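You operate a simulated robot arm through the tools that you are given. There is no shell and no other tool. Be economical: measure what you need, move in short steps, check, and stop when the job is done.

Carry out the task below with a simulated robot arm. There is one attempt and no reset: what you move stays moved.

JOB
Shut off the running standpipe at the blue wheel in the valve box.
Fine: free the catch, lift the cover, turn the wheel to its stop, close the cover, turn the catch over it.
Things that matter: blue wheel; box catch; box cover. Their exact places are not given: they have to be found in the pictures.

Only the result counts: the job must be done as asked and must still hold three seconds after the hand-in. Knocking over, shifting, dropping, spilling or breaking anything else fails it. Lids that push on must go on centred and level and be pressed home; caps that screw on are set level and turned clockwise until they are tight.

ROBOT AND FRAMES
A 6-joint arm with a four-finger gripper on a trunk, on a base that drives. Base frame: it is fixed to the floor where the robot stands at the start and does not move with it; the origin is under the middle of the robot, x ahead of it, y to its left, z up; the surface under the hand at the start is at about z = 564. Lengths are in mm, angles in rad, forces in N, time in s.
With the tool pointing down near the work surface it reaches from about 140 to 660 mm from the robot's upright axis, wherever it stands. Its first joint turns from -2.897 to 2.897 rad. Places, roughly: blue wheel [600, 100, 500]; box catch [400, 0, 600]; box cover [600, 100, 600]. Payload 3.43 kg.
The tool frame sits at the grasp point between the pads (the TCP): z along the fingers, y along the line on which they close. The tips reach 30 mm beyond it. The gripper opens to 120 mm. The gripper's body begins 85 mm behind the TCP.
Orientation is that of the tool frame in the base frame, as a unit quaternion [x, y, z, w]. With the fingers straight down and closing along the base's y, the tool's x points along the base's -x, its y along +y and its z along -z.

CONTROLS
- The arm moves only by the tool step_arm. Its argument "increments" is one flat list of numbers, 7 for each row, row after row: the shift along the tool's x, y, z in mm, then the turn, a rotation vector about the tool's x, y, z in rad, then the closure in counts, from 0 (fully open) to 255 (shut). In form: [x, y, z, ax, ay, az, jaw, x, y, z, ax, ay, az, jaw, ...]. A call has 1 to 8 rows; each row is the pose to reach, as a shift and turn from the pose commanded when the call began, along the tool's axes at that moment. A row lasts 0.2 s, in which the tool goes at most 50 mm and 0.15 rad; a call with a longer step from one row to the next is refused whole, and so is a gripper value outside its range. A pose out of reach is approached as far as the arm can. The call stops where the force on the tool passes 90 N (or 10 N more than at its start, if that is more) or the arm is blocked; 0.2 s more then pass. Each finger halts on what it meets, pressing with about 37 N; the grip force reading is that of the motor and also rises with nothing between the fingers. The clock runs only during rows and for 0.2 s after the last one: add rows that repeat a pose to give the fingers time. The reply holds the time, the measured pose of the TCP, the force on the tool along the base axes, the opening and the grip force, in the units named above and with some noise, with the torque about the TCP (base axes, N m) and any sound that the robot's microphone picked up, and new pictures: "pictures" is both (left out), scene, wrist or none.
- Cameras (640 x 400 px; columns grow to the right, rows downward): "scene" is now at [51.5, 143.1, 1504.6]; the picture's right is [0.05, -1.00, 0.00], its down [-0.82, -0.04, -0.57] and it looks along [0.57, 0.03, -0.82] (base axes); focal length 248 px, centre (320, 200). "wrist" rides on the gripper at [71, -17, -120] in the tool frame; the picture's right is [0.23, 0.97, 0.00], its down [-0.81, 0.19, -0.55] and it looks along [-0.54, 0.13, 0.83] (tool axes); focal length 275 px, centre (320, 200).
- slide_trunk(by): slides the trunk up (or, below 0, down) by that many mm; the arm and the scene camera ride with it, the base frame stays. It gives what a move gives, with no picture.
- roll_base(legs): drives the robot by 1 to 6 legs, each [ahead, left, turn to the left] in mm, mm and rad, along the robot's own axes; the way and the turn of a leg run together, so that a leg with both is an arc; at most 1500 mm and 3.142 rad a leg. The arm and the cameras ride along, it lands a little off, and it stops where it bumps. It gives what a move gives, and a new picture of the scene camera.
- turn_head(pan, tilt): turns the head with the scene camera to pan (to the left, within 2.094 rad either way) and tilt (down, from -0.506 to 1.204), counted from straight ahead of the robot. It gives what a move gives, and a new picture of the scene camera.
- point_at(camera, pixels): there is no depth. For up to 12 entries [column, row, z] of the newest picture of that camera ("zoom" is the newest enlarged one), the place [x, y] in the base frame at which the ray of that pixel passes the height z, good to about 2 mm. It takes no simulated time.
- zoom(camera, box): a new picture of the part [left, top, right, bottom] of that camera's present view, enlarged. It takes no simulated time.
- sign_off(): hands the job in; it is judged then, once.

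Go step by step. Measure first, check grasps and placings, and put right what went wrong. The budget is 80 turns and 260 pictures, counting those below and the enlarged ones. Unless the task says otherwise, let go and move clear before handing in, and close with one line.

The tools are called after "Call:" by a JSON object that holds its "api" and its "payload". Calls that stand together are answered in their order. step_arm: Moves the arm, as the interface text tells. Its arguments: {"type":"object","properties":{"increments":{"type":"array","items":{"type":"number"}},"pictures":{"type":"string","enum":["both","scene","wrist","none"]}},"required":["increments"]} The other tools are called the same way: slide_trunk (by) slides the trunk up or down; roll_base (legs) drives the base; turn_head (pan, tilt) turns the head that bears the scene camera; point_at (camera, pixels) gives the place at which the rays of pixels pass given heights; zoom (camera, box) takes an enlarged picture of a part of a camera's view; sign_off () hands the job in.

At the start:

```text
time_s: 0.0
ee_pos: [447.7, 180.5, 1129.1]
tcp_rot: [0.0, 1.0, 0.001, 0.0]
ft_force: [-0.6, -1.0, 0.1]
moment: [-0.01, 0.0, 0.02]
grip_width: 120.2
gripper_force: 0.1
trunk travel left (down, up): [-25.0, 415.0]
robot x, y, heading: [-0.3, 1.0, 0.002]
head pan, tilt: [0.052, 0.967]
```

scene: 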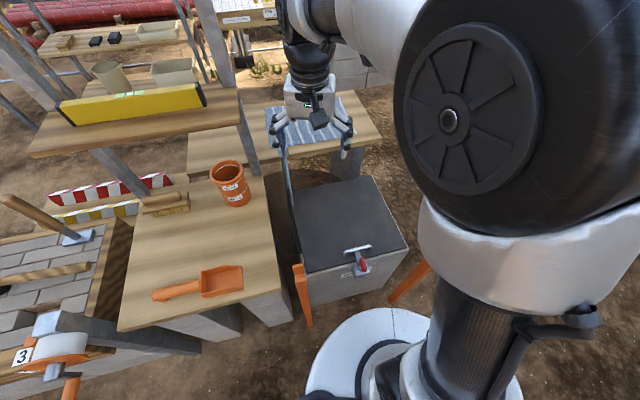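
wrist: 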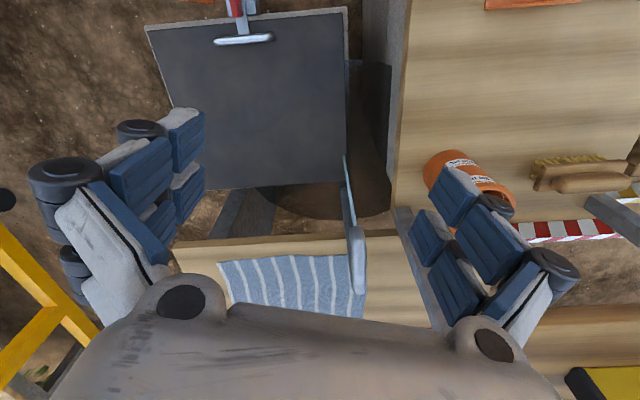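

The box with the dark cover is around scene (350,225), with a red-handled catch near (361,262). I zoom in on both.

Call:
{"api": "zoom", "payload": {"camera": "scene", "box": [320, 225, 400, 285]}}

Call:
{"api": "zoom", "payload": {"camera": "scene", "box": [250, 100, 430, 320]}}

Call:
{"api": "zoom", "payload": {"camera": "wrist", "box": [140, 0, 400, 240]}}

Call:
{"api": "point_at", "payload": {"camera": "scene", "pixels": [[288, 188, 600], [373, 176, 600], [408, 246, 600], [304, 274, 600], [358, 250, 600], [362, 265, 600], [346, 253, 600], [371, 247, 600]]}}

```text
6.67 times, centred on (360, 255) of scene
```

zoom: 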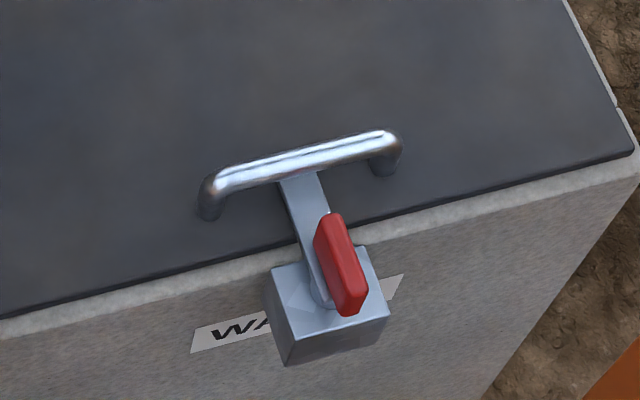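

```text
1.82 times, centred on (340, 210) of scene
```

zoom: 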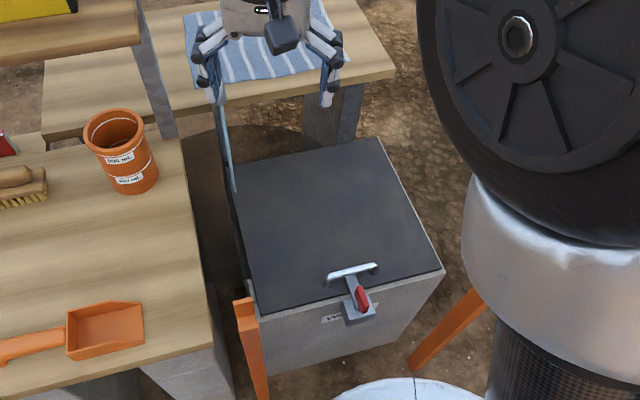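

```text
1.67 times, centred on (270, 120) of wrist
```

zoom: 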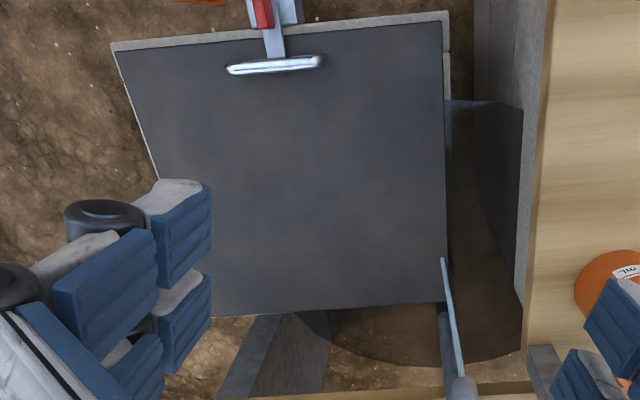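

```text
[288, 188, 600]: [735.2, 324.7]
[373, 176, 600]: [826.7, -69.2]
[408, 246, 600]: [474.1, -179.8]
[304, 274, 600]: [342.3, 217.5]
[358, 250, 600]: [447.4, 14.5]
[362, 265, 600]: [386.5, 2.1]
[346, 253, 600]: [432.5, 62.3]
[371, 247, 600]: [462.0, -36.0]
```

I triangulate the handle, catch and lid corners using both cameras at several heights.

Call:
{"api": "point_at", "payload": {"camera": "wrist", "pixels": [[215, 42, 500], [272, 37, 500], [215, 42, 600], [272, 37, 600], [215, 42, 700], [272, 37, 700], [145, 26, 600], [346, 8, 600], [345, 179, 600], [145, 26, 500], [346, 8, 500], [345, 179, 500]]}}

Call:
{"api": "point_at", "payload": {"camera": "scene", "pixels": [[346, 252, 500], [371, 246, 500], [346, 252, 600], [371, 246, 600], [346, 252, 700], [371, 246, 700], [408, 246, 500], [304, 274, 500], [288, 188, 500], [373, 176, 500]]}}

```text
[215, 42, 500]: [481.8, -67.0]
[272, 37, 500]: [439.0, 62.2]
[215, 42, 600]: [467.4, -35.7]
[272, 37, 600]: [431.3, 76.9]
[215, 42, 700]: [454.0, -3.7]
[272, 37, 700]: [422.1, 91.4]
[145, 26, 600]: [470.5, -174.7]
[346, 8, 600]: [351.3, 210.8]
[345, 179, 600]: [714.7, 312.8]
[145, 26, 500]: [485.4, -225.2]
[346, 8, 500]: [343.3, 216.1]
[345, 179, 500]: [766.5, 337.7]
```

```text
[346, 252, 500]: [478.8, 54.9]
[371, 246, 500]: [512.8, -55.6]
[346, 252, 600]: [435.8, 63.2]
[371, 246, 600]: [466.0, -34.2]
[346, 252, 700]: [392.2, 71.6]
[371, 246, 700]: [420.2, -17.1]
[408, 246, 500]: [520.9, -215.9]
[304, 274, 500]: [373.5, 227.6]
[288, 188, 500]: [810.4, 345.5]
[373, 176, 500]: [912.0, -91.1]
```

Both views agree on a lid top at about z=600, turned about 0.3 rad, with the handle near (450,15). I move the hand above the front to look at the catch closely.

Call:
{"api": "step_arm", "payload": {"increments": [12.2, -22.6, 41.1, 0, 0, -0.037, 0, 24.4, -45.1, 82.2, 0, 0, -0.075, 0, 36.6, -67.7, 123.3, 0, 0, -0.112, 0, 48.8, -90.2, 164.5, 0, 0, -0.15, 0, 61, -112.8, 205.6, 0, 0, -0.187, 0, 73.3, -135.4, 246.7, 0, 0, -0.225, 0, 85.5, -158, 287.8, 0, 0, -0.262, 0, 97.7, -180.5, 329, 0, 0, -0.3, 0]}}

```text
time_s: 1.8
ee_pos: [347.7, -2.6, 798.5]
tcp_rot: [-0.15, 0.989, 0.0, 0.0]
ft_force: [0.6, 0.1, -0.1]
moment: [0.03, 0.0, 0.04]
grip_width: 119.8
gripper_force: 0.0
trunk travel left (down, up): [-25.0, 415.0]
robot x, y, heading: [0.1, -1.4, -0.001]
head pan, tilt: [0.052, 0.967]
```

scene: 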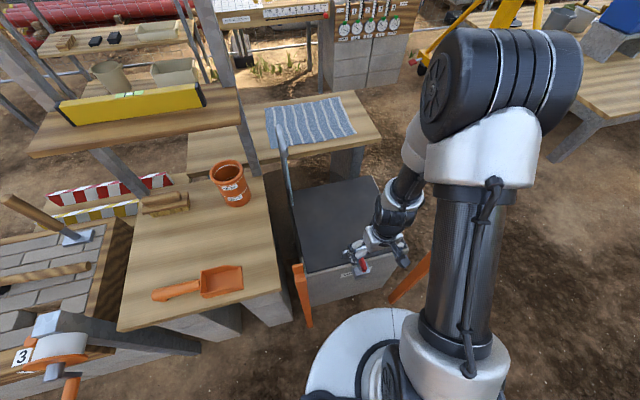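
wrist: 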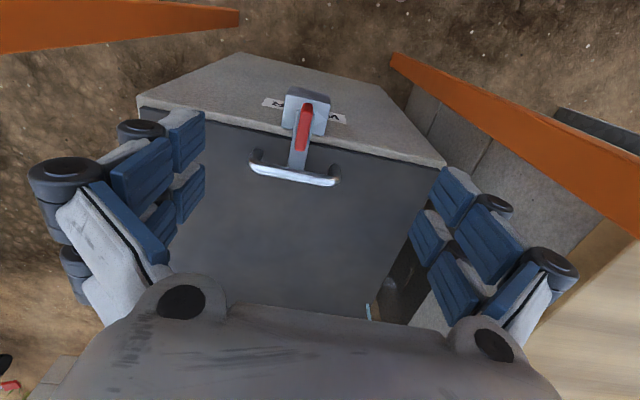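

The catch is visible at wrist (305,115). I zoom on it and triangulate.

Call:
{"api": "zoom", "payload": {"camera": "wrist", "box": [235, 70, 365, 200]}}

Call:
{"api": "zoom", "payload": {"camera": "scene", "box": [260, 100, 420, 340]}}

Call:
{"api": "point_at", "payload": {"camera": "wrist", "pixels": [[252, 168, 630], [338, 182, 630], [252, 168, 610], [338, 182, 610], [137, 97, 600], [447, 163, 600], [305, 108, 640], [301, 150, 640], [305, 108, 600], [301, 150, 600]]}}

```text
3.08 times, centred on (300, 135) of wrist
```

zoom: 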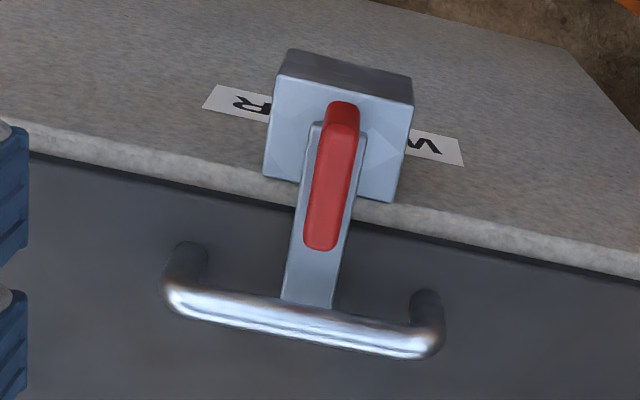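

```text
1.67 times, centred on (340, 220) of scene
```

zoom: 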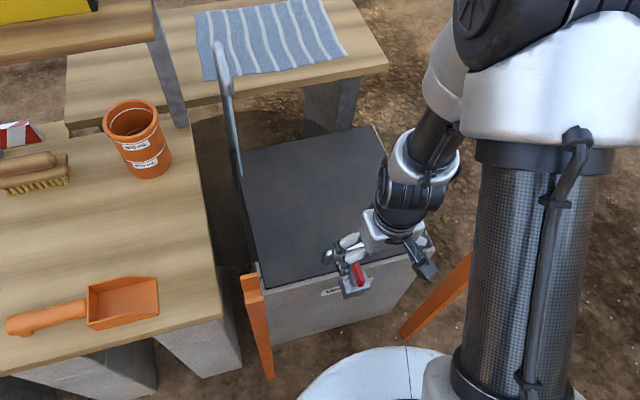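

```text
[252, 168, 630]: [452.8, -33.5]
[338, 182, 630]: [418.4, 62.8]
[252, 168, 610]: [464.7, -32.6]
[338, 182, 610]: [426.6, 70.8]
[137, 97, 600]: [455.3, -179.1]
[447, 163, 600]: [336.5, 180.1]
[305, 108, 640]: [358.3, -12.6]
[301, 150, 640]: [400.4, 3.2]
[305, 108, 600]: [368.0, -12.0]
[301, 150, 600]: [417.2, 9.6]
```

The catch is a block on the front wall with an arm over the lid and a red grip on top, pivoting about a vertical axis. I triangulate the red grip's ends from the scene camera.

Call:
{"api": "point_at", "payload": {"camera": "scene", "pixels": [[361.5, 253, 600], [361.5, 253, 640], [361.5, 253, 680], [364.5, 262, 600], [364.5, 262, 640], [364.5, 262, 680], [346, 252, 630], [371, 246, 630]]}}

Call:
{"api": "point_at", "payload": {"camera": "wrist", "pixels": [[300, 150, 620], [300, 150, 640], [300, 150, 660], [307, 105, 620], [307, 105, 640], [307, 105, 660], [289, 94, 600], [329, 103, 600], [284, 128, 600], [325, 133, 600]]}}

Call:
{"api": "zoom", "payload": {"camera": "scene", "box": [330, 230, 390, 300]}}

```text
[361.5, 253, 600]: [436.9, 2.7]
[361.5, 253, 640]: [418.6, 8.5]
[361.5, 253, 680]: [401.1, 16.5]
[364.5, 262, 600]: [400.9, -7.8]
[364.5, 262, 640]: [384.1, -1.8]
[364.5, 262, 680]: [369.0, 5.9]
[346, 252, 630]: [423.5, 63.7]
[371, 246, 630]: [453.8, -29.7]
```

```text
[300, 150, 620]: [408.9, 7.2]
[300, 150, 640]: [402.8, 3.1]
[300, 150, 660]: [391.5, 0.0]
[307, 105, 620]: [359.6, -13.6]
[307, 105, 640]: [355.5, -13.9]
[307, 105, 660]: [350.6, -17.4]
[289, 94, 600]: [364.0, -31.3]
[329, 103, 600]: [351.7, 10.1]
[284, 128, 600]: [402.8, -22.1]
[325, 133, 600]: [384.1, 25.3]
```

```text
5.71 times, centred on (360, 265) of scene
```

zoom: 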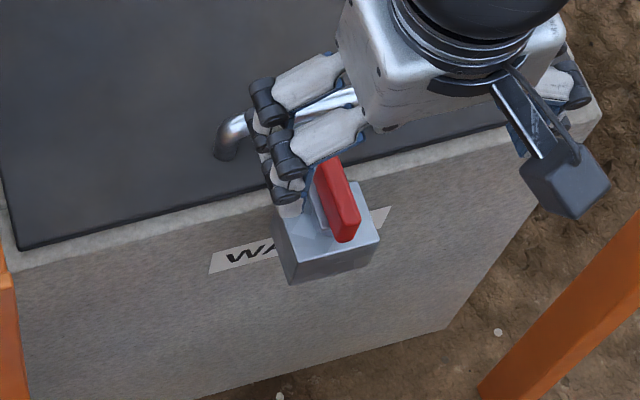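

Block centre/pivot is about (375,-6), and the red grip runs roughly (362,-9) to (408,5) with its top at z≈635-640. I descend to a closer view directly above the grip.

Call:
{"api": "step_arm", "payload": {"increments": [-18, -5, 40, 0, 0, 0, 0, -36, -10, 80, 0, 0, 0, 0, -36, -10, 100, 0, 0, 0, 0]}}

Call:
{"api": "zoom", "payload": {"camera": "wrist", "box": [220, 0, 400, 130]}}

Call:
{"api": "zoom", "payload": {"camera": "scene", "box": [330, 230, 390, 300]}}

```text
time_s: 2.6
ee_pos: [386.2, -2.0, 699.4]
tcp_rot: [-0.149, 0.989, 0.0, -0.001]
ft_force: [-0.2, 0.2, -0.3]
moment: [-0.01, -0.01, 0.0]
grip_width: 119.8
gripper_force: 0.0
trunk travel left (down, up): [-25.0, 415.0]
robot x, y, heading: [0.4, 5.8, 0.002]
head pan, tilt: [0.052, 0.967]
```

scene: 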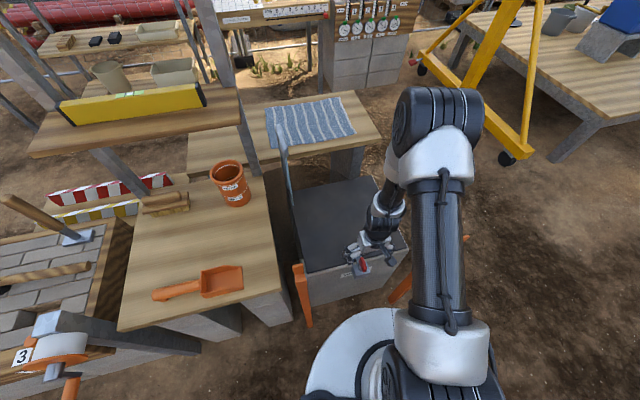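
wrist: 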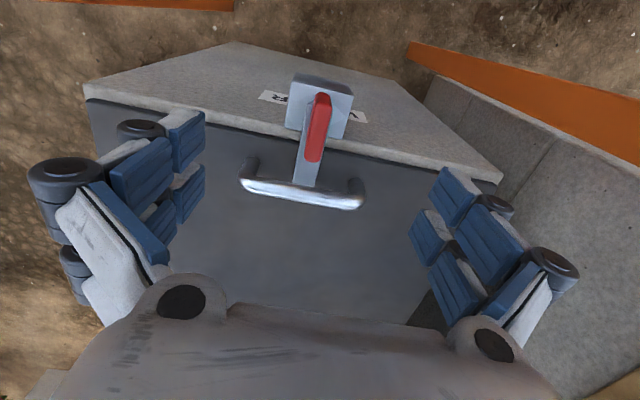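

```text
3.08 times, centred on (310, 65) of wrist
```

zoom: 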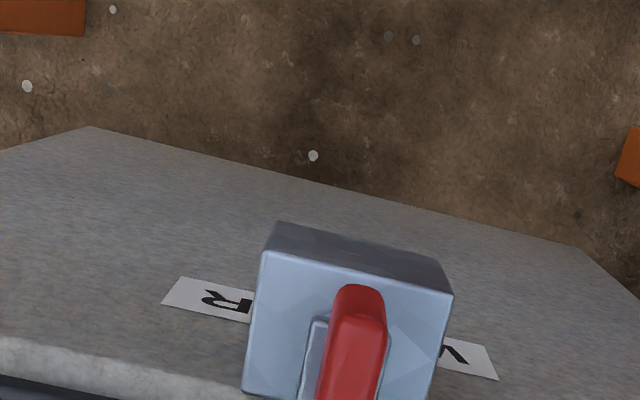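

```text
5.71 times, centred on (360, 265) of scene
```

zoom: 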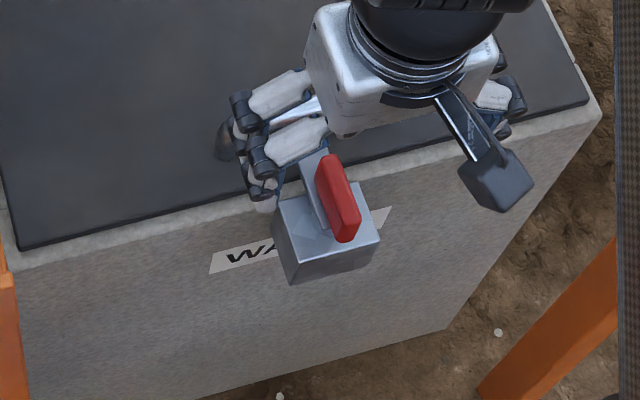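

The grip sits almost under the TCP. I check its axis at z=640 and the arm's axis at z=605 with point_at.

Call:
{"api": "point_at", "payload": {"camera": "wrist", "pixels": [[322, 96, 640], [314, 158, 640], [322, 96, 630], [314, 158, 630], [306, 183, 605], [294, 77, 600], [353, 92, 600], [289, 128, 600], [347, 139, 600], [88, 98, 600], [500, 182, 600]]}}

Call:
{"api": "zoom", "payload": {"camera": "wrist", "box": [255, 60, 385, 215]}}

```text
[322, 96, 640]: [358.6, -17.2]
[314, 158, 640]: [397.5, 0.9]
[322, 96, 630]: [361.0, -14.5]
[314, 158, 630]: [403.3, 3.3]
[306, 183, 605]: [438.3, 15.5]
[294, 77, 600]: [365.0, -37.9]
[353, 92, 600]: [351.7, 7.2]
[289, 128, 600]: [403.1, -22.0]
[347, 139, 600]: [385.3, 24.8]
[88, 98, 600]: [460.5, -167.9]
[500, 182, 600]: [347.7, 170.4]
```

```text
2.58 times, centred on (320, 138) of wrist
```

zoom: 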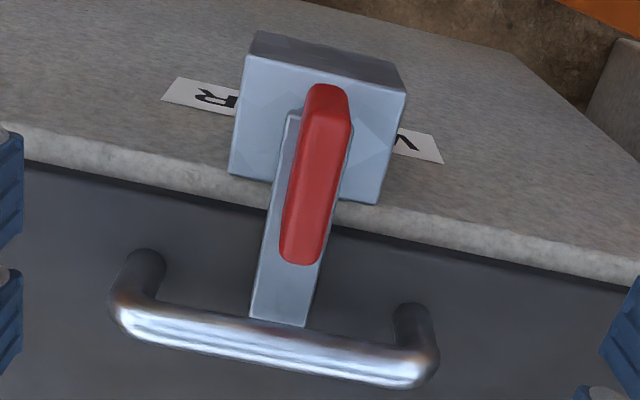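

Grip axis yaw is about 0.36 with its centre near (383,-5). I descend around it to TCP z=650 and close.

Call:
{"api": "step_arm", "payload": {"increments": [2.5, -2.3, 25, 0, 0, -0.05, 0, 2.5, -2.3, 49, 0, 0, -0.05, 0, 2.5, -2.3, 49, 0, 0, -0.05, 120]}}

Call:
{"api": "step_arm", "payload": {"increments": [0, 0, 0, 0, 0, 0, 190, 0, 0, 0, 0, 0, 0, 190, 0, 0, 0, 0, 0, 0, 190, 0, 0, 0, 0, 0, 0, 190]}}

Call:
{"api": "zoom", "payload": {"camera": "wrist", "box": [230, 60, 410, 270]}}

```text
time_s: 3.4
ee_pos: [386.1, 0.5, 649.8]
tcp_rot: [-0.174, 0.985, 0.0, 0.0]
ft_force: [0.2, -0.2, 0.0]
moment: [0.0, 0.0, 0.0]
grip_width: 93.6
gripper_force: 3.8
trunk travel left (down, up): [-25.0, 415.0]
robot x, y, heading: [2.6, -3.7, -0.003]
head pan, tilt: [0.052, 0.967]
```

scene: 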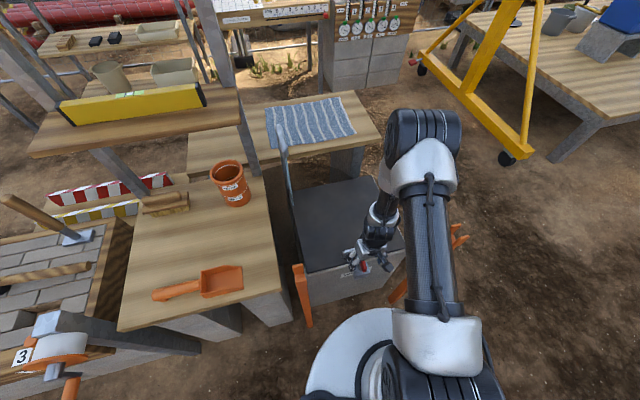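
wrist: 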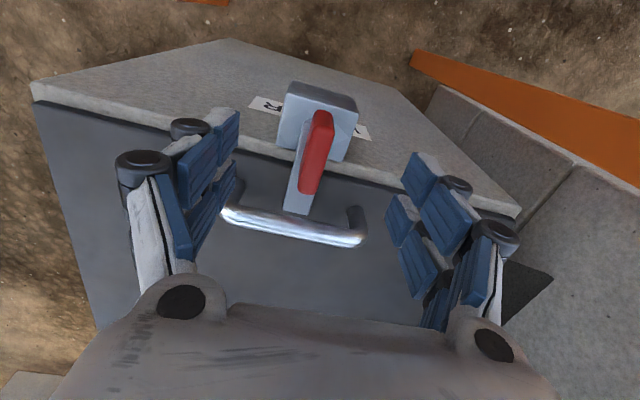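

```text
time_s: 4.4
ee_pos: [385.8, -0.9, 652.0]
tcp_rot: [-0.174, 0.985, 0.0, 0.0]
ft_force: [0.0, 0.0, -0.3]
moment: [0.01, 0.01, -0.02]
grip_width: 30.8
gripper_force: 0.0
trunk travel left (down, up): [-25.0, 415.0]
robot x, y, heading: [-0.1, -0.4, -0.005]
head pan, tilt: [0.052, 0.967]
```

scene: 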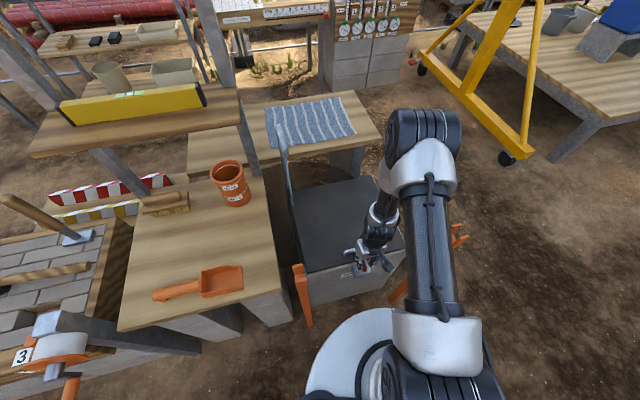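
wrist: 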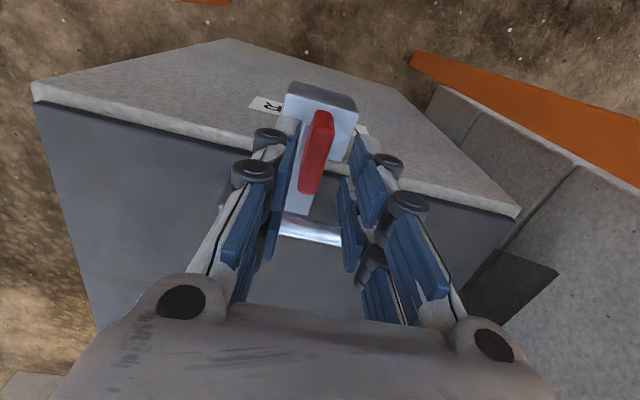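

```text
1.90 times, centred on (320, 165) of wrist
```

zoom: 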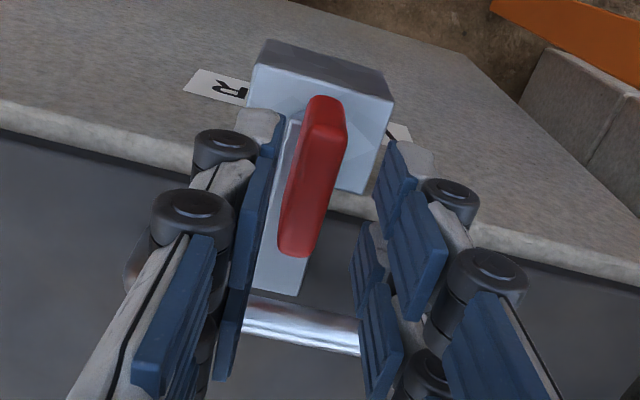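

The grip is between the fingers, slightly to the left of centre. I shift a few mm and close.

Call:
{"api": "step_arm", "payload": {"increments": [4, -4, 2, 0, 0, 0, 190, 4, -4, 2, 0, 0, 0, 255, 4, -4, 2, 0, 0, 0, 255, 4, -4, 2, 0, 0, 0, 255], "pictures": "wrist"}}

Call:
{"api": "zoom", "payload": {"camera": "wrist", "box": [230, 60, 410, 270]}}

```text
time_s: 5.4
ee_pos: [381.8, -5.6, 648.9]
tcp_rot: [-0.175, 0.985, 0.0, 0.0]
ft_force: [0.5, 0.1, 0.6]
moment: [-0.03, 0.0, 0.0]
grip_width: 0.1
gripper_force: 27.3
trunk travel left (down, up): [-25.0, 415.0]
robot x, y, heading: [0.0, 1.5, 0.007]
head pan, tilt: [0.052, 0.967]
```

wrist: 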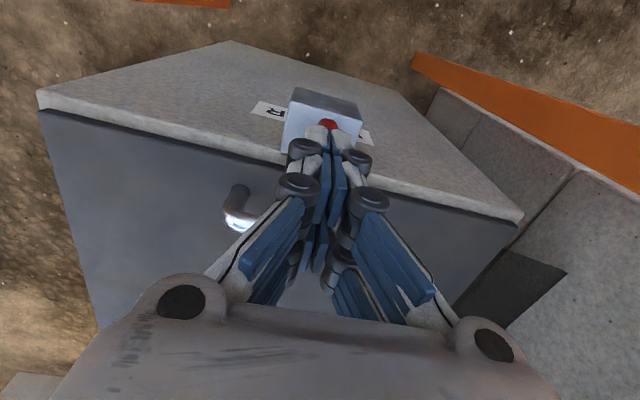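

```text
1.90 times, centred on (320, 165) of wrist
```

zoom: 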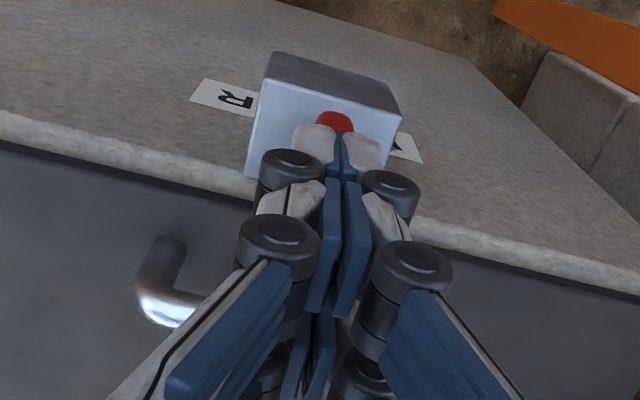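

The fingers closed on air, so the grip's top is below z≈619. I open and go 14 mm lower.

Call:
{"api": "step_arm", "payload": {"increments": [0, 0, 0, 0, 0, 0, 190, 0, 0, 0, 0, 0, 0, 190, -3, 0, 14, 0, 0, 0, 190, -3, 0, 14, 0, 0, 0, 190], "pictures": "wrist"}}

Call:
{"api": "zoom", "payload": {"camera": "wrist", "box": [230, 60, 410, 270]}}

Call:
{"api": "zoom", "payload": {"camera": "scene", "box": [330, 230, 390, 300]}}

```text
time_s: 6.4
ee_pos: [386.1, -5.1, 635.2]
tcp_rot: [-0.174, 0.985, 0.0, 0.0]
ft_force: [-0.2, 0.1, 0.4]
moment: [0.01, 0.0, 0.0]
grip_width: 30.6
gripper_force: 0.1
trunk travel left (down, up): [-25.0, 415.0]
robot x, y, heading: [-1.6, 0.5, -0.003]
head pan, tilt: [0.052, 0.967]
```

wrist: 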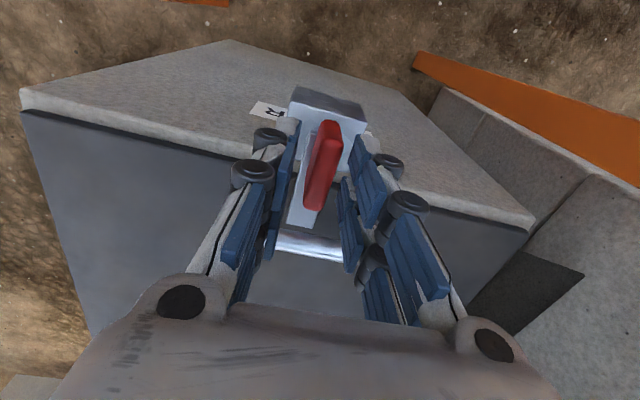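

```text
1.90 times, centred on (320, 165) of wrist
```

zoom: 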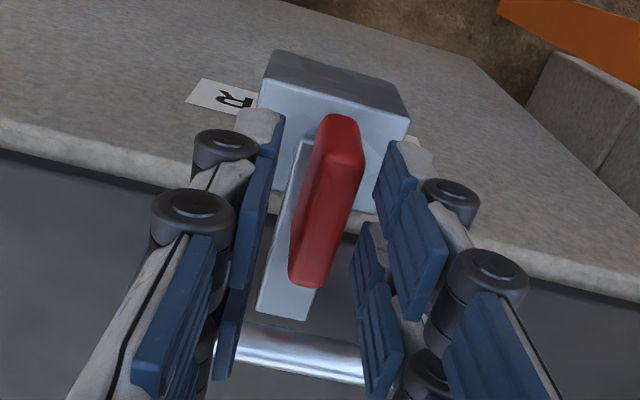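

```text
5.71 times, centred on (360, 265) of scene
```

zoom: 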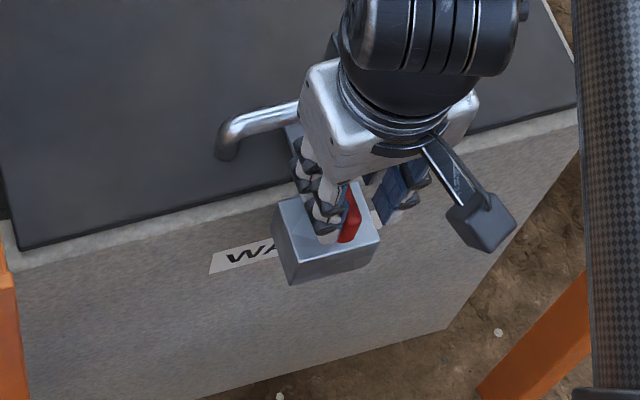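

Now the grip is clearly between the pads; I close.

Call:
{"api": "step_arm", "payload": {"increments": [0, 0, 3, 0, 0, 0, 190, 0, 0, 3, 0, 0, 0, 255, 0, 0, 3, 0, 0, 0, 255, 0, 0, 3, 0, 0, 0, 255], "pictures": "wrist"}}

Call:
{"api": "zoom", "payload": {"camera": "wrist", "box": [230, 60, 410, 270]}}

```text
time_s: 7.4
ee_pos: [385.2, -2.8, 631.8]
tcp_rot: [-0.174, 0.985, -0.001, -0.001]
ft_force: [-3.8, 35.8, -9.3]
moment: [1.16, -0.66, -1.59]
grip_width: 14.6
gripper_force: 42.1
trunk travel left (down, up): [-25.0, 415.0]
robot x, y, heading: [1.0, -1.2, -0.0]
head pan, tilt: [0.052, 0.967]
```

wrist: 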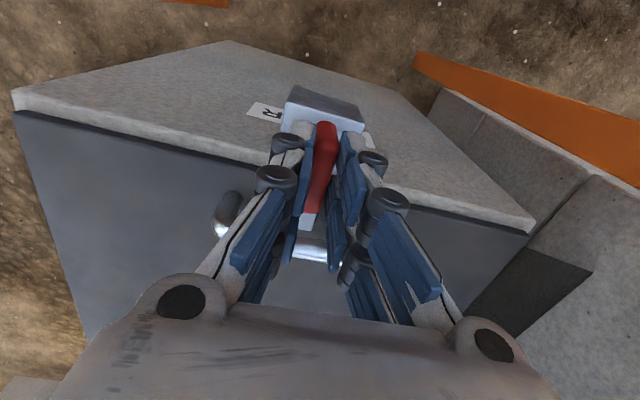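

```text
1.90 times, centred on (320, 165) of wrist
```

zoom: 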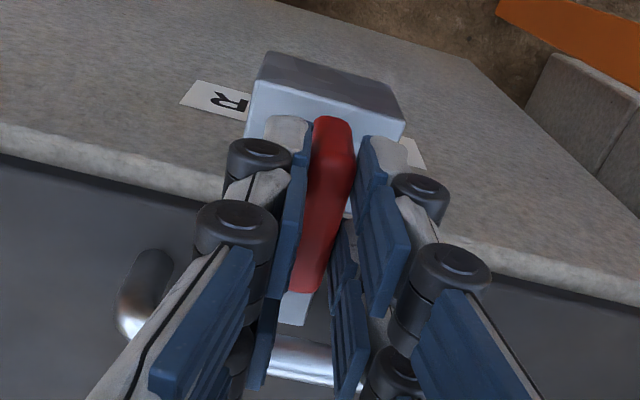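

The grip is held (14.6 mm wide). I try a small counter-clockwise turn around the pivot, about 11 mm behind the TCP.

Call:
{"api": "step_arm", "payload": {"increments": [0.1, 3.1, 0, 0, 0, -0.1, 255, 0.2, 4.2, 0, 0, 0, -0.2, 255, 0.5, 5.2, 0, 0, 0, -0.3, 255], "pictures": "wrist"}}

```text
time_s: 8.2
ee_pos: [383.5, -4.4, 632.7]
tcp_rot: [-0.315, 0.949, 0.0, 0.0]
ft_force: [-4.1, -30.7, 17.3]
moment: [-0.94, 0.44, -2.35]
grip_width: 25.9
gripper_force: 45.1
trunk travel left (down, up): [-25.0, 415.0]
robot x, y, heading: [-2.6, -1.2, 0.002]
head pan, tilt: [0.052, 0.967]
```

wrist: 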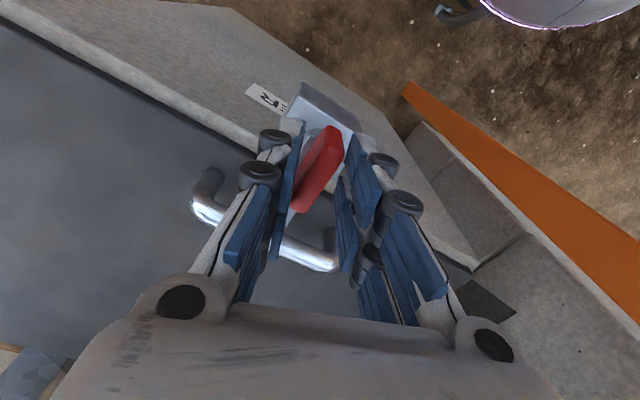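

The fingers turned 0.3 rad but the catch stayed, so that direction appears to be stopped. I try clockwise.

Call:
{"api": "step_arm", "payload": {"increments": [0, -1, 0, 0, 0, 0.15, 255, 0, -2, 0, 0, 0, 0.3, 255, 0.1, -4, 0, 0, 0, 0.4, 255, 0.2, -5.2, 0, 0, 0, 0.5, 255, 0.5, -6.2, 0, 0, 0, 0.6, 255], "pictures": "wrist"}}

```text
time_s: 9.4
ee_pos: [385.4, -0.5, 631.5]
tcp_rot: [-0.029, 1.0, 0.0, -0.001]
ft_force: [-8.6, 53.3, -8.0]
moment: [1.48, -1.02, 0.23]
grip_width: 14.3
gripper_force: 45.8
trunk travel left (down, up): [-25.0, 415.0]
robot x, y, heading: [-3.3, 0.7, 0.007]
head pan, tilt: [0.052, 0.967]
```

wrist: 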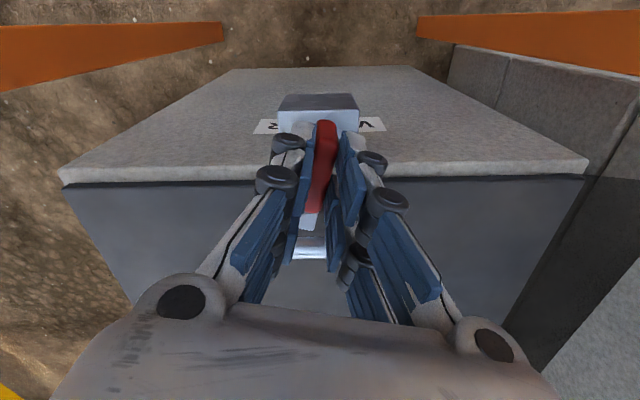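

The catch turns clockwise (grip aligned with the fingers at yaw ≈0.06). I continue, relieving the side force a little.

Call:
{"api": "step_arm", "payload": {"increments": [0, 1.2, 0, 0, 0, 0.12, 255, 0.4, 0, 0, 0, 0, 0.24, 255, 0.8, -1.4, 0, 0, 0, 0.36, 255, 1.3, -2.6, 0, 0, 0, 0.48, 255], "pictures": "wrist"}}

```text
time_s: 10.4
ee_pos: [391.1, -1.3, 631.7]
tcp_rot: [0.191, 0.981, 0.0, 0.005]
ft_force: [2.4, 19.8, -1.8]
moment: [0.66, -0.04, 0.05]
grip_width: 13.9
gripper_force: 45.3
trunk travel left (down, up): [-25.0, 415.0]
robot x, y, heading: [0.0, -0.3, 0.001]
head pan, tilt: [0.052, 0.967]
stopped in row 4: the force on the tool passed its limit at 99 N (the readings are from after the stop); the commanded pose is now the measured one
```

wrist: 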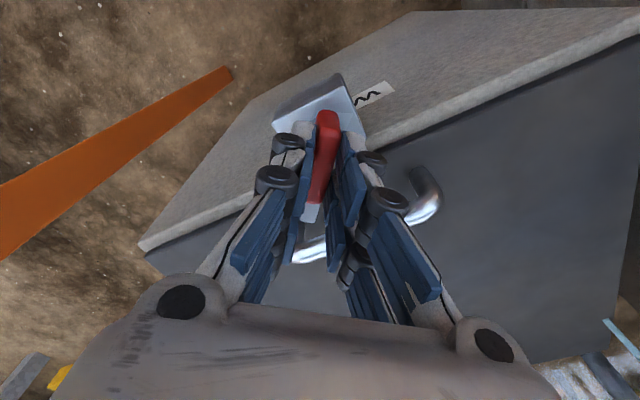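

The catch is about 40° round; the TCP hardly translates, so the pivot is practically under it. I continue with pure rotation.

Call:
{"api": "step_arm", "payload": {"increments": [0, 0, 0, 0, 0, 0.12, 255, 0, 0, 0, 0, 0, 0.24, 255, 0, 0, 0, 0, 0, 0.36, 255, 0, 0, 0, 0, 0, 0.48, 255], "pictures": "wrist"}}

```text
time_s: 11.4
ee_pos: [392.5, -3.0, 633.9]
tcp_rot: [0.421, 0.907, 0.001, 0.006]
ft_force: [5.2, 40.1, 4.8]
moment: [1.31, 0.03, -0.01]
grip_width: 14.1
gripper_force: 45.1
trunk travel left (down, up): [-25.0, 415.0]
robot x, y, heading: [0.2, -0.4, -0.003]
head pan, tilt: [0.052, 0.967]
```

wrist: 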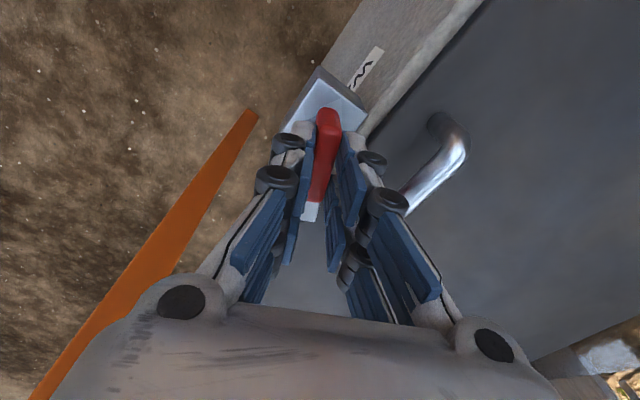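

About 69° turned. I continue to just over 90°, relieving force a bit.

Call:
{"api": "step_arm", "payload": {"increments": [1, 0.8, 0, 0, 0, 0.12, 255, 1.5, 1, 0, 0, 0, 0.24, 255, 1.5, 1, 0, 0, 0, 0.37, 255], "pictures": "wrist"}}

```text
time_s: 12.2
ee_pos: [390.6, -3.4, 632.8]
tcp_rot: [0.584, 0.812, 0.004, 0.005]
ft_force: [4.9, 6.3, 7.9]
moment: [-1.11, -0.58, 0.01]
grip_width: 14.1
gripper_force: 44.9
trunk travel left (down, up): [-25.0, 415.0]
robot x, y, heading: [-2.8, -1.1, 0.0]
head pan, tilt: [0.052, 0.967]
```

wrist: 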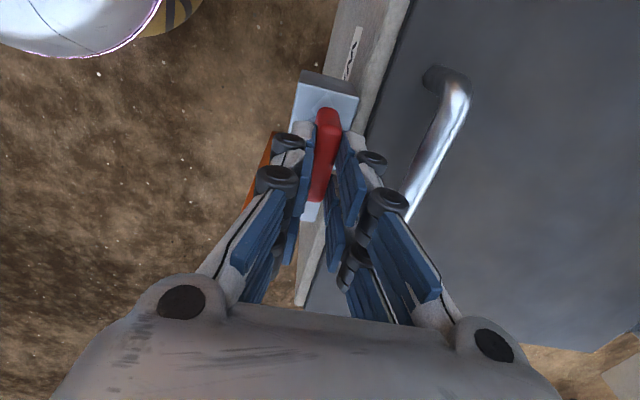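

The catch is at 90°, parallel with the front edge. I nudge slightly further to see if there is a stop.

Call:
{"api": "step_arm", "payload": {"increments": [0, 0, 0, 0, 0, 0.1, 255, 0, 0, 0, 0, 0, 0.2, 255], "pictures": "wrist"}}

Call:
{"api": "zoom", "payload": {"camera": "wrist", "box": [230, 60, 410, 270]}}

```text
time_s: 12.8
ee_pos: [390.5, -2.3, 634.0]
tcp_rot: [0.659, 0.752, 0.003, 0.004]
ft_force: [4.0, -9.8, 14.2]
moment: [-0.38, -0.13, 2.39]
grip_width: 20.7
gripper_force: 44.8
trunk travel left (down, up): [-25.0, 415.0]
robot x, y, heading: [1.5, -0.3, 0.0]
head pan, tilt: [0.052, 0.967]
```

wrist: 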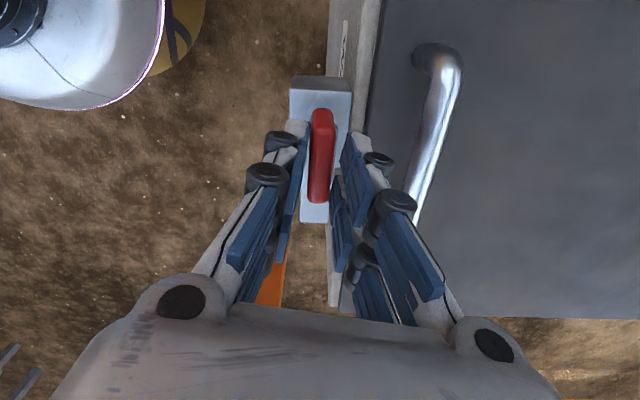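

```text
1.90 times, centred on (320, 165) of wrist
```

zoom: 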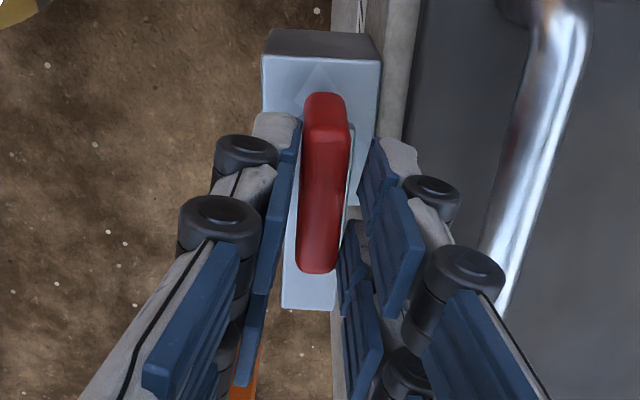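

The catch hit its stop (fingers slipped on the grip with torque 2.4 N m), so it is free. I release, lift and go above the handle for a look.

Call:
{"api": "step_arm", "payload": {"increments": [0, 0, 0, 0, 0, -0.1, 150, 0, 0, 0, 0, 0, -0.18, 130, 0, 0, 0, 0, 0, -0.18, 130, 0, 0, -45, 0, 0, -0.18, 120, 0, 30, -80, 0, 0, -0.18, 100, 0, 52, -80, 0, 0, -0.18, 100]}}

Call:
{"api": "zoom", "payload": {"camera": "scene", "box": [330, 230, 390, 300]}}

Call:
{"api": "zoom", "payload": {"camera": "wrist", "box": [200, 20, 440, 240]}}

```text
time_s: 14.2
ee_pos: [439.2, 4.0, 714.5]
tcp_rot: [0.589, 0.808, 0.002, 0.004]
ft_force: [-0.2, -0.5, -0.3]
moment: [0.01, 0.0, 0.01]
grip_width: 73.0
gripper_force: 0.1
trunk travel left (down, up): [-25.0, 415.0]
robot x, y, heading: [1.4, -1.6, 0.003]
head pan, tilt: [0.052, 0.967]
```

scene: 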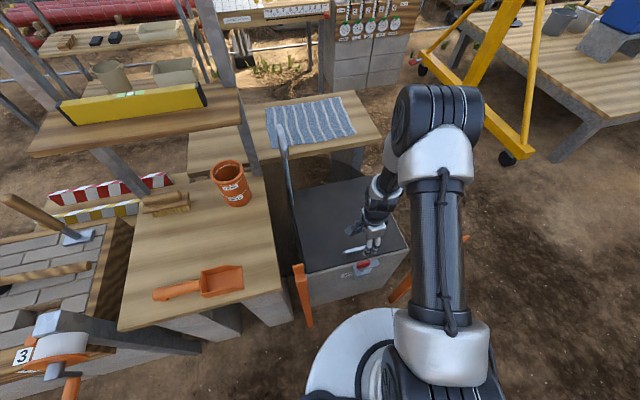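
wrist: 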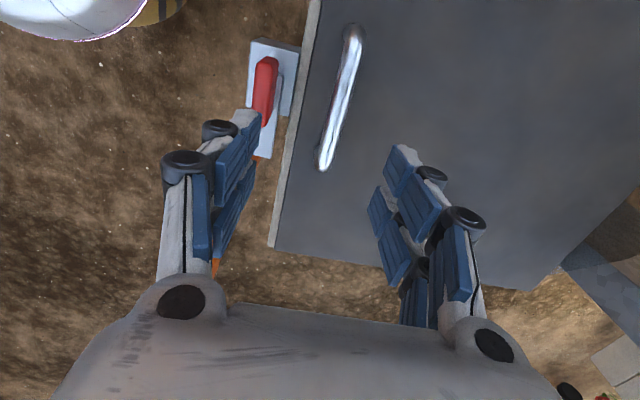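

```text
5.71 times, centred on (360, 265) of scene
```

zoom: 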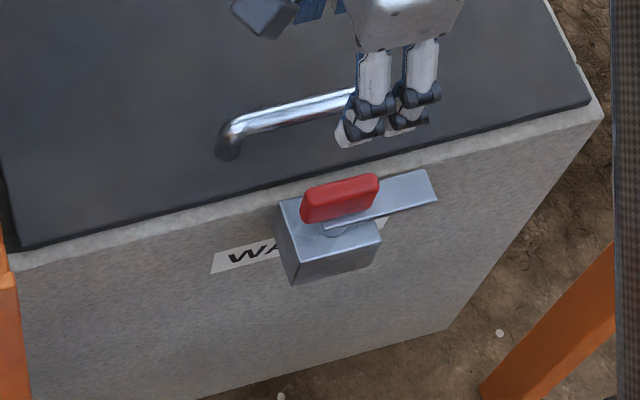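

```text
1.82 times, centred on (320, 130) of wrist
```

zoom: 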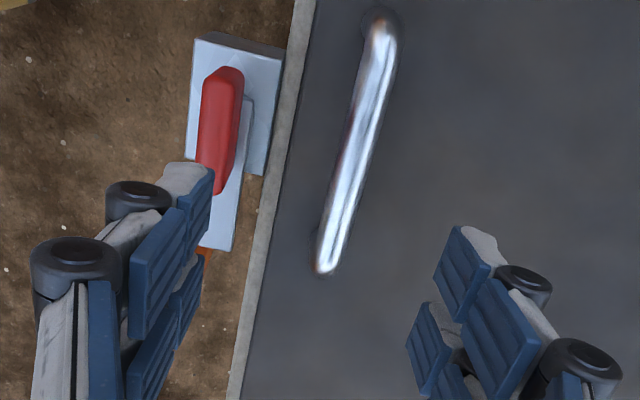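

The catch lies clear along the front. Now I measure the handle bar's ends from this view.

Call:
{"api": "point_at", "payload": {"camera": "wrist", "pixels": [[353, 34, 615], [324, 162, 615], [353, 34, 625], [324, 162, 625], [353, 34, 635], [324, 162, 635], [318, 0, 600], [272, 244, 600], [535, 290, 600]]}}

Call:
{"api": "point_at", "payload": {"camera": "scene", "pixels": [[347, 252, 615], [347, 252, 625], [347, 252, 635]]}}

```text
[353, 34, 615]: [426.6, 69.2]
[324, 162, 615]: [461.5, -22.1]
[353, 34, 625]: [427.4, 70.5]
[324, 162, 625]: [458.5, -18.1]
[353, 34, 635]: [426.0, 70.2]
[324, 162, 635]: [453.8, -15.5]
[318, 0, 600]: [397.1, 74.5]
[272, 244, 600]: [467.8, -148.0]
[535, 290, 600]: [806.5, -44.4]
```

```text
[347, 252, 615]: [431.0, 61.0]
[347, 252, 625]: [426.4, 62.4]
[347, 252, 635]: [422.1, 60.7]
```

The bar runs (427,68)→(459,-20) at z≈622, with its centre near (443,22). I descend over it and close.

Call:
{"api": "step_arm", "payload": {"increments": [16, 9, 0, 0, 0, 0, 100, 16, 9, 40, 0, 0, 0, 100, 16, 9, 79, 0, 0, 0, 100, 16, 9, 79, 0, 0, 0, 190, 16, 9, 79, 0, 0, 0, 190, 16, 9, 79, 0, 0, 0, 190, 16, 9, 79, 0, 0, 0, 190], "pictures": "wrist"}}

Call:
{"api": "zoom", "payload": {"camera": "wrist", "box": [230, 60, 410, 270]}}

```text
time_s: 15.8
ee_pos: [444.5, 22.6, 635.7]
tcp_rot: [0.589, 0.808, 0.002, 0.004]
ft_force: [0.1, 1.1, -0.4]
moment: [-0.01, -0.02, 0.01]
grip_width: 30.4
gripper_force: 0.0
trunk travel left (down, up): [-25.0, 415.0]
robot x, y, heading: [2.0, -2.3, -0.003]
head pan, tilt: [0.052, 0.967]
```

wrist: 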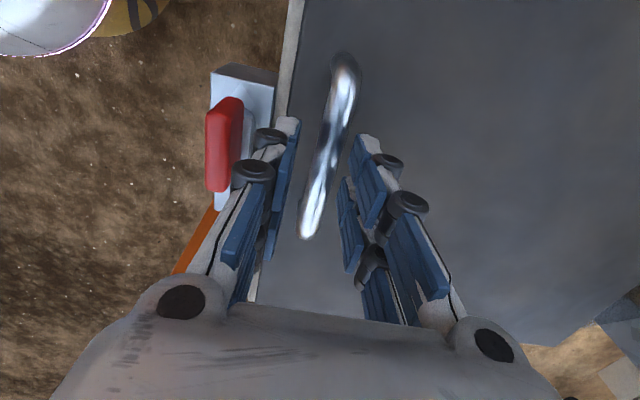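

```text
1.90 times, centred on (320, 165) of wrist
```

zoom: 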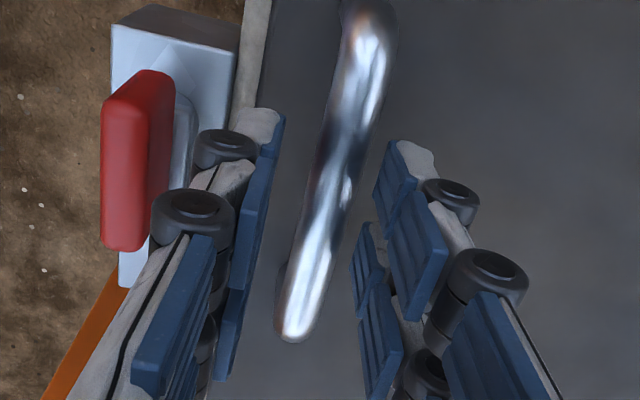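

The bar is centred between the fingers. I close on it.

Call:
{"api": "step_arm", "payload": {"increments": [0, 0, 0, 0, 0, 0, 255, 0, 0, 0, 0, 0, 0, 255, 0, 0, 0, 0, 0, 0, 255], "pictures": "wrist"}}

```text
time_s: 16.6
ee_pos: [445.9, 23.5, 637.0]
tcp_rot: [0.589, 0.808, 0.005, 0.007]
ft_force: [8.2, 2.6, 23.8]
moment: [0.62, -0.06, -0.19]
grip_width: 6.2
gripper_force: 26.9
trunk travel left (down, up): [-25.0, 415.0]
robot x, y, heading: [-0.8, -2.2, 0.0]
head pan, tilt: [0.052, 0.967]
```

wrist: 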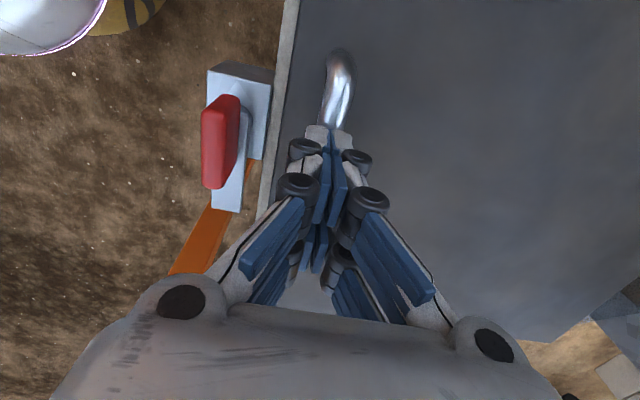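

Only the top of the bar is pinched (6 mm, pushing up), so the bar is lower. I open, go down 12 mm and close again.

Call:
{"api": "step_arm", "payload": {"increments": [0, 0, 0, 0, 0, 0, 190, 0, 0, 0, 0, 0, 0, 190, 0, 0, 7, 0, 0, 0, 190, 0, 0, 13, 0, 0, 0, 190, 0, 0, 13, 0, 0, 0, 255, 0, 0, 13, 0, 0, 0, 255, 0, 0, 13, 0, 0, 0, 255], "pictures": "wrist"}}

```text
time_s: 18.2
ee_pos: [450.6, 24.0, 624.1]
tcp_rot: [0.589, 0.808, 0.006, 0.008]
ft_force: [22.8, 12.3, 20.2]
moment: [0.54, -0.28, -0.48]
grip_width: 27.9
gripper_force: 42.4
trunk travel left (down, up): [-25.0, 415.0]
robot x, y, heading: [2.2, 2.7, 0.008]
head pan, tilt: [0.052, 0.967]
```

wrist: 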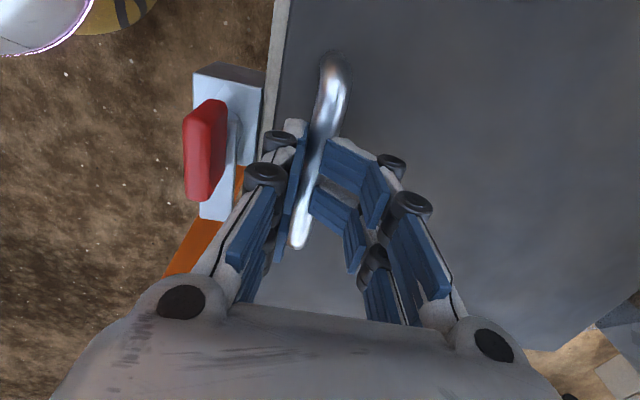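

Opening reads 28 mm with force; a fingertip may be bearing on the lid. I zoom in.

Call:
{"api": "zoom", "payload": {"camera": "wrist", "box": [240, 100, 400, 270]}}

Call:
{"api": "zoom", "payload": {"camera": "scene", "box": [330, 220, 390, 280]}}

```text
2.35 times, centred on (320, 185) of wrist
```

zoom: 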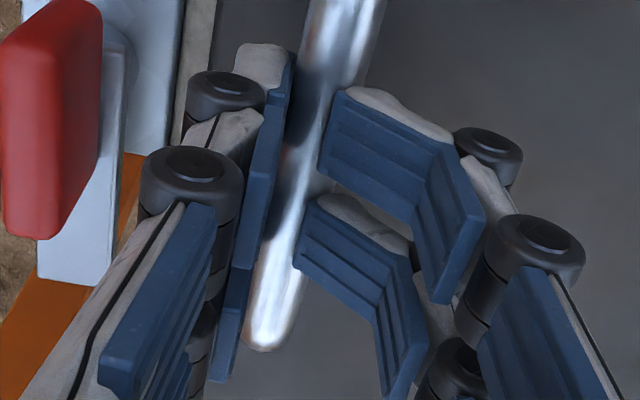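

```text
6.67 times, centred on (360, 250) of scene
```

zoom: 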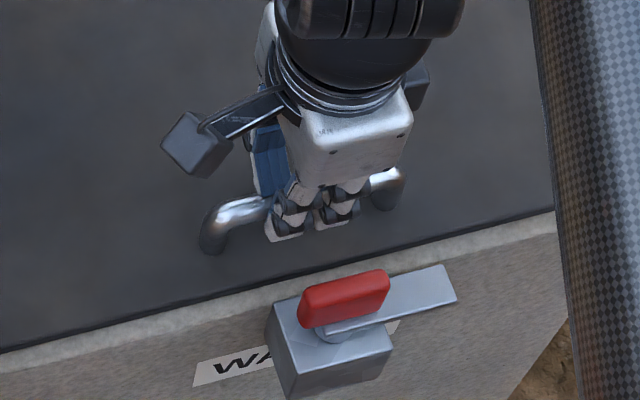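

The adaptive finger has hooked round the bar. Since the lid opens backward and I must plan reach, I look down around the robot for free space and those orange bars.

Call:
{"api": "turn_head", "payload": {"pan": -0.7, "tilt": 1.1}}

Call:
{"api": "turn_head", "payload": {"pan": 0.3, "tilt": 1.2}}

```text
time_s: 19.3
ee_pos: [449.5, 22.7, 624.1]
tcp_rot: [0.589, 0.808, 0.006, 0.008]
ft_force: [20.8, 17.0, 22.9]
moment: [0.57, -0.21, -0.54]
grip_width: 27.1
gripper_force: 44.6
trunk travel left (down, up): [-25.0, 415.0]
robot x, y, heading: [3.5, 2.4, 0.007]
head pan, tilt: [-0.7, 1.1]
```

scene: 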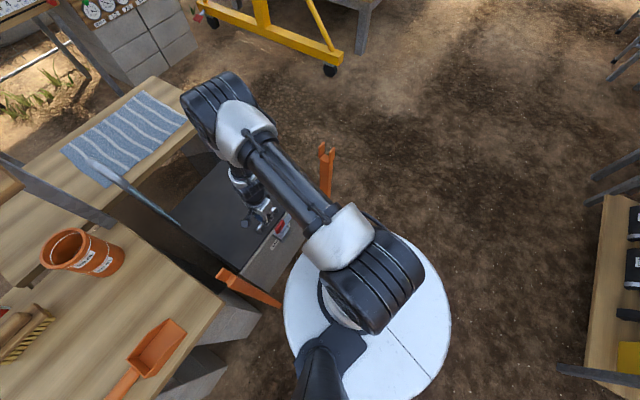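

```text
time_s: 20.6
ee_pos: [449.9, 23.4, 624.9]
tcp_rot: [0.589, 0.808, 0.005, 0.01]
ft_force: [20.8, 16.4, 24.9]
moment: [0.43, -0.2, -0.51]
grip_width: 26.8
gripper_force: 45.6
trunk travel left (down, up): [-25.0, 415.0]
robot x, y, heading: [-0.9, 3.5, 0.001]
head pan, tilt: [0.3, 1.201]
```

scene: 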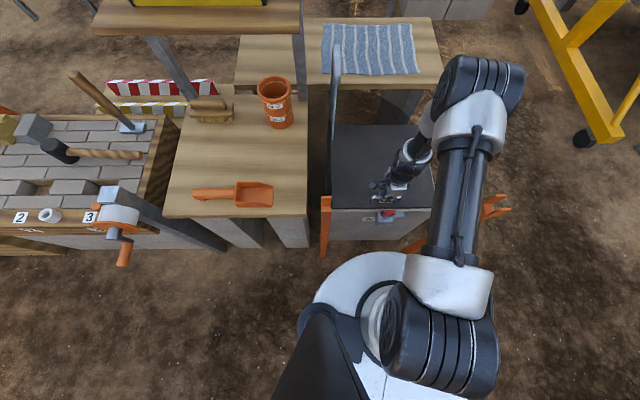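

Two orange bars flank the box front. I triangulate the right one to see whether it stands in the way.

Call:
{"api": "point_at", "payload": {"camera": "scene", "pixels": [[500, 205, 0], [500, 205, 300], [500, 205, 600], [405, 250, 0], [405, 250, 300], [405, 250, 600], [326, 197, 0], [326, 197, 300], [326, 197, 600], [323, 254, 0], [323, 254, 300], [323, 254, 600]]}}

Call:
{"api": "point_at", "payload": {"camera": "wrist", "pixels": [[239, 168, 0], [239, 168, 300], [239, 168, 500], [186, 265, 0], [186, 265, 300], [186, 265, 500]]}}

Call:
{"api": "zoom", "payload": {"camera": "scene", "box": [290, 120, 540, 280]}}

```text
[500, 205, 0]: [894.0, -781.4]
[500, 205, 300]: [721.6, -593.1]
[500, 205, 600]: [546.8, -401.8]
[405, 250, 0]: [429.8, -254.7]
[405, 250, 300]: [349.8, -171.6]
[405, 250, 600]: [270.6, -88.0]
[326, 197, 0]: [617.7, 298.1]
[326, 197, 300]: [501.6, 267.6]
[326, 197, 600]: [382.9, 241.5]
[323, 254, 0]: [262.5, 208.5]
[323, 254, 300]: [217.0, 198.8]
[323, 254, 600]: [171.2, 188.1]
```

```text
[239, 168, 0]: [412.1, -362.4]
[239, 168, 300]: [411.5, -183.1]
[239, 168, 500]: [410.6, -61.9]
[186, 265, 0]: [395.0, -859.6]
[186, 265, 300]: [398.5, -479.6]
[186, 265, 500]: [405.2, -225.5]
```

```text
2.50 times, centred on (415, 200) of scene
```

zoom: 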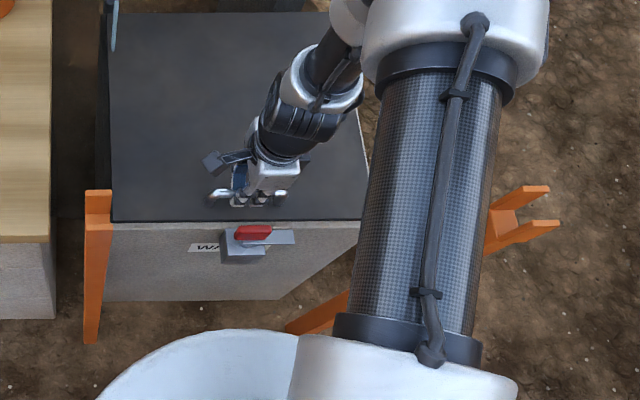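

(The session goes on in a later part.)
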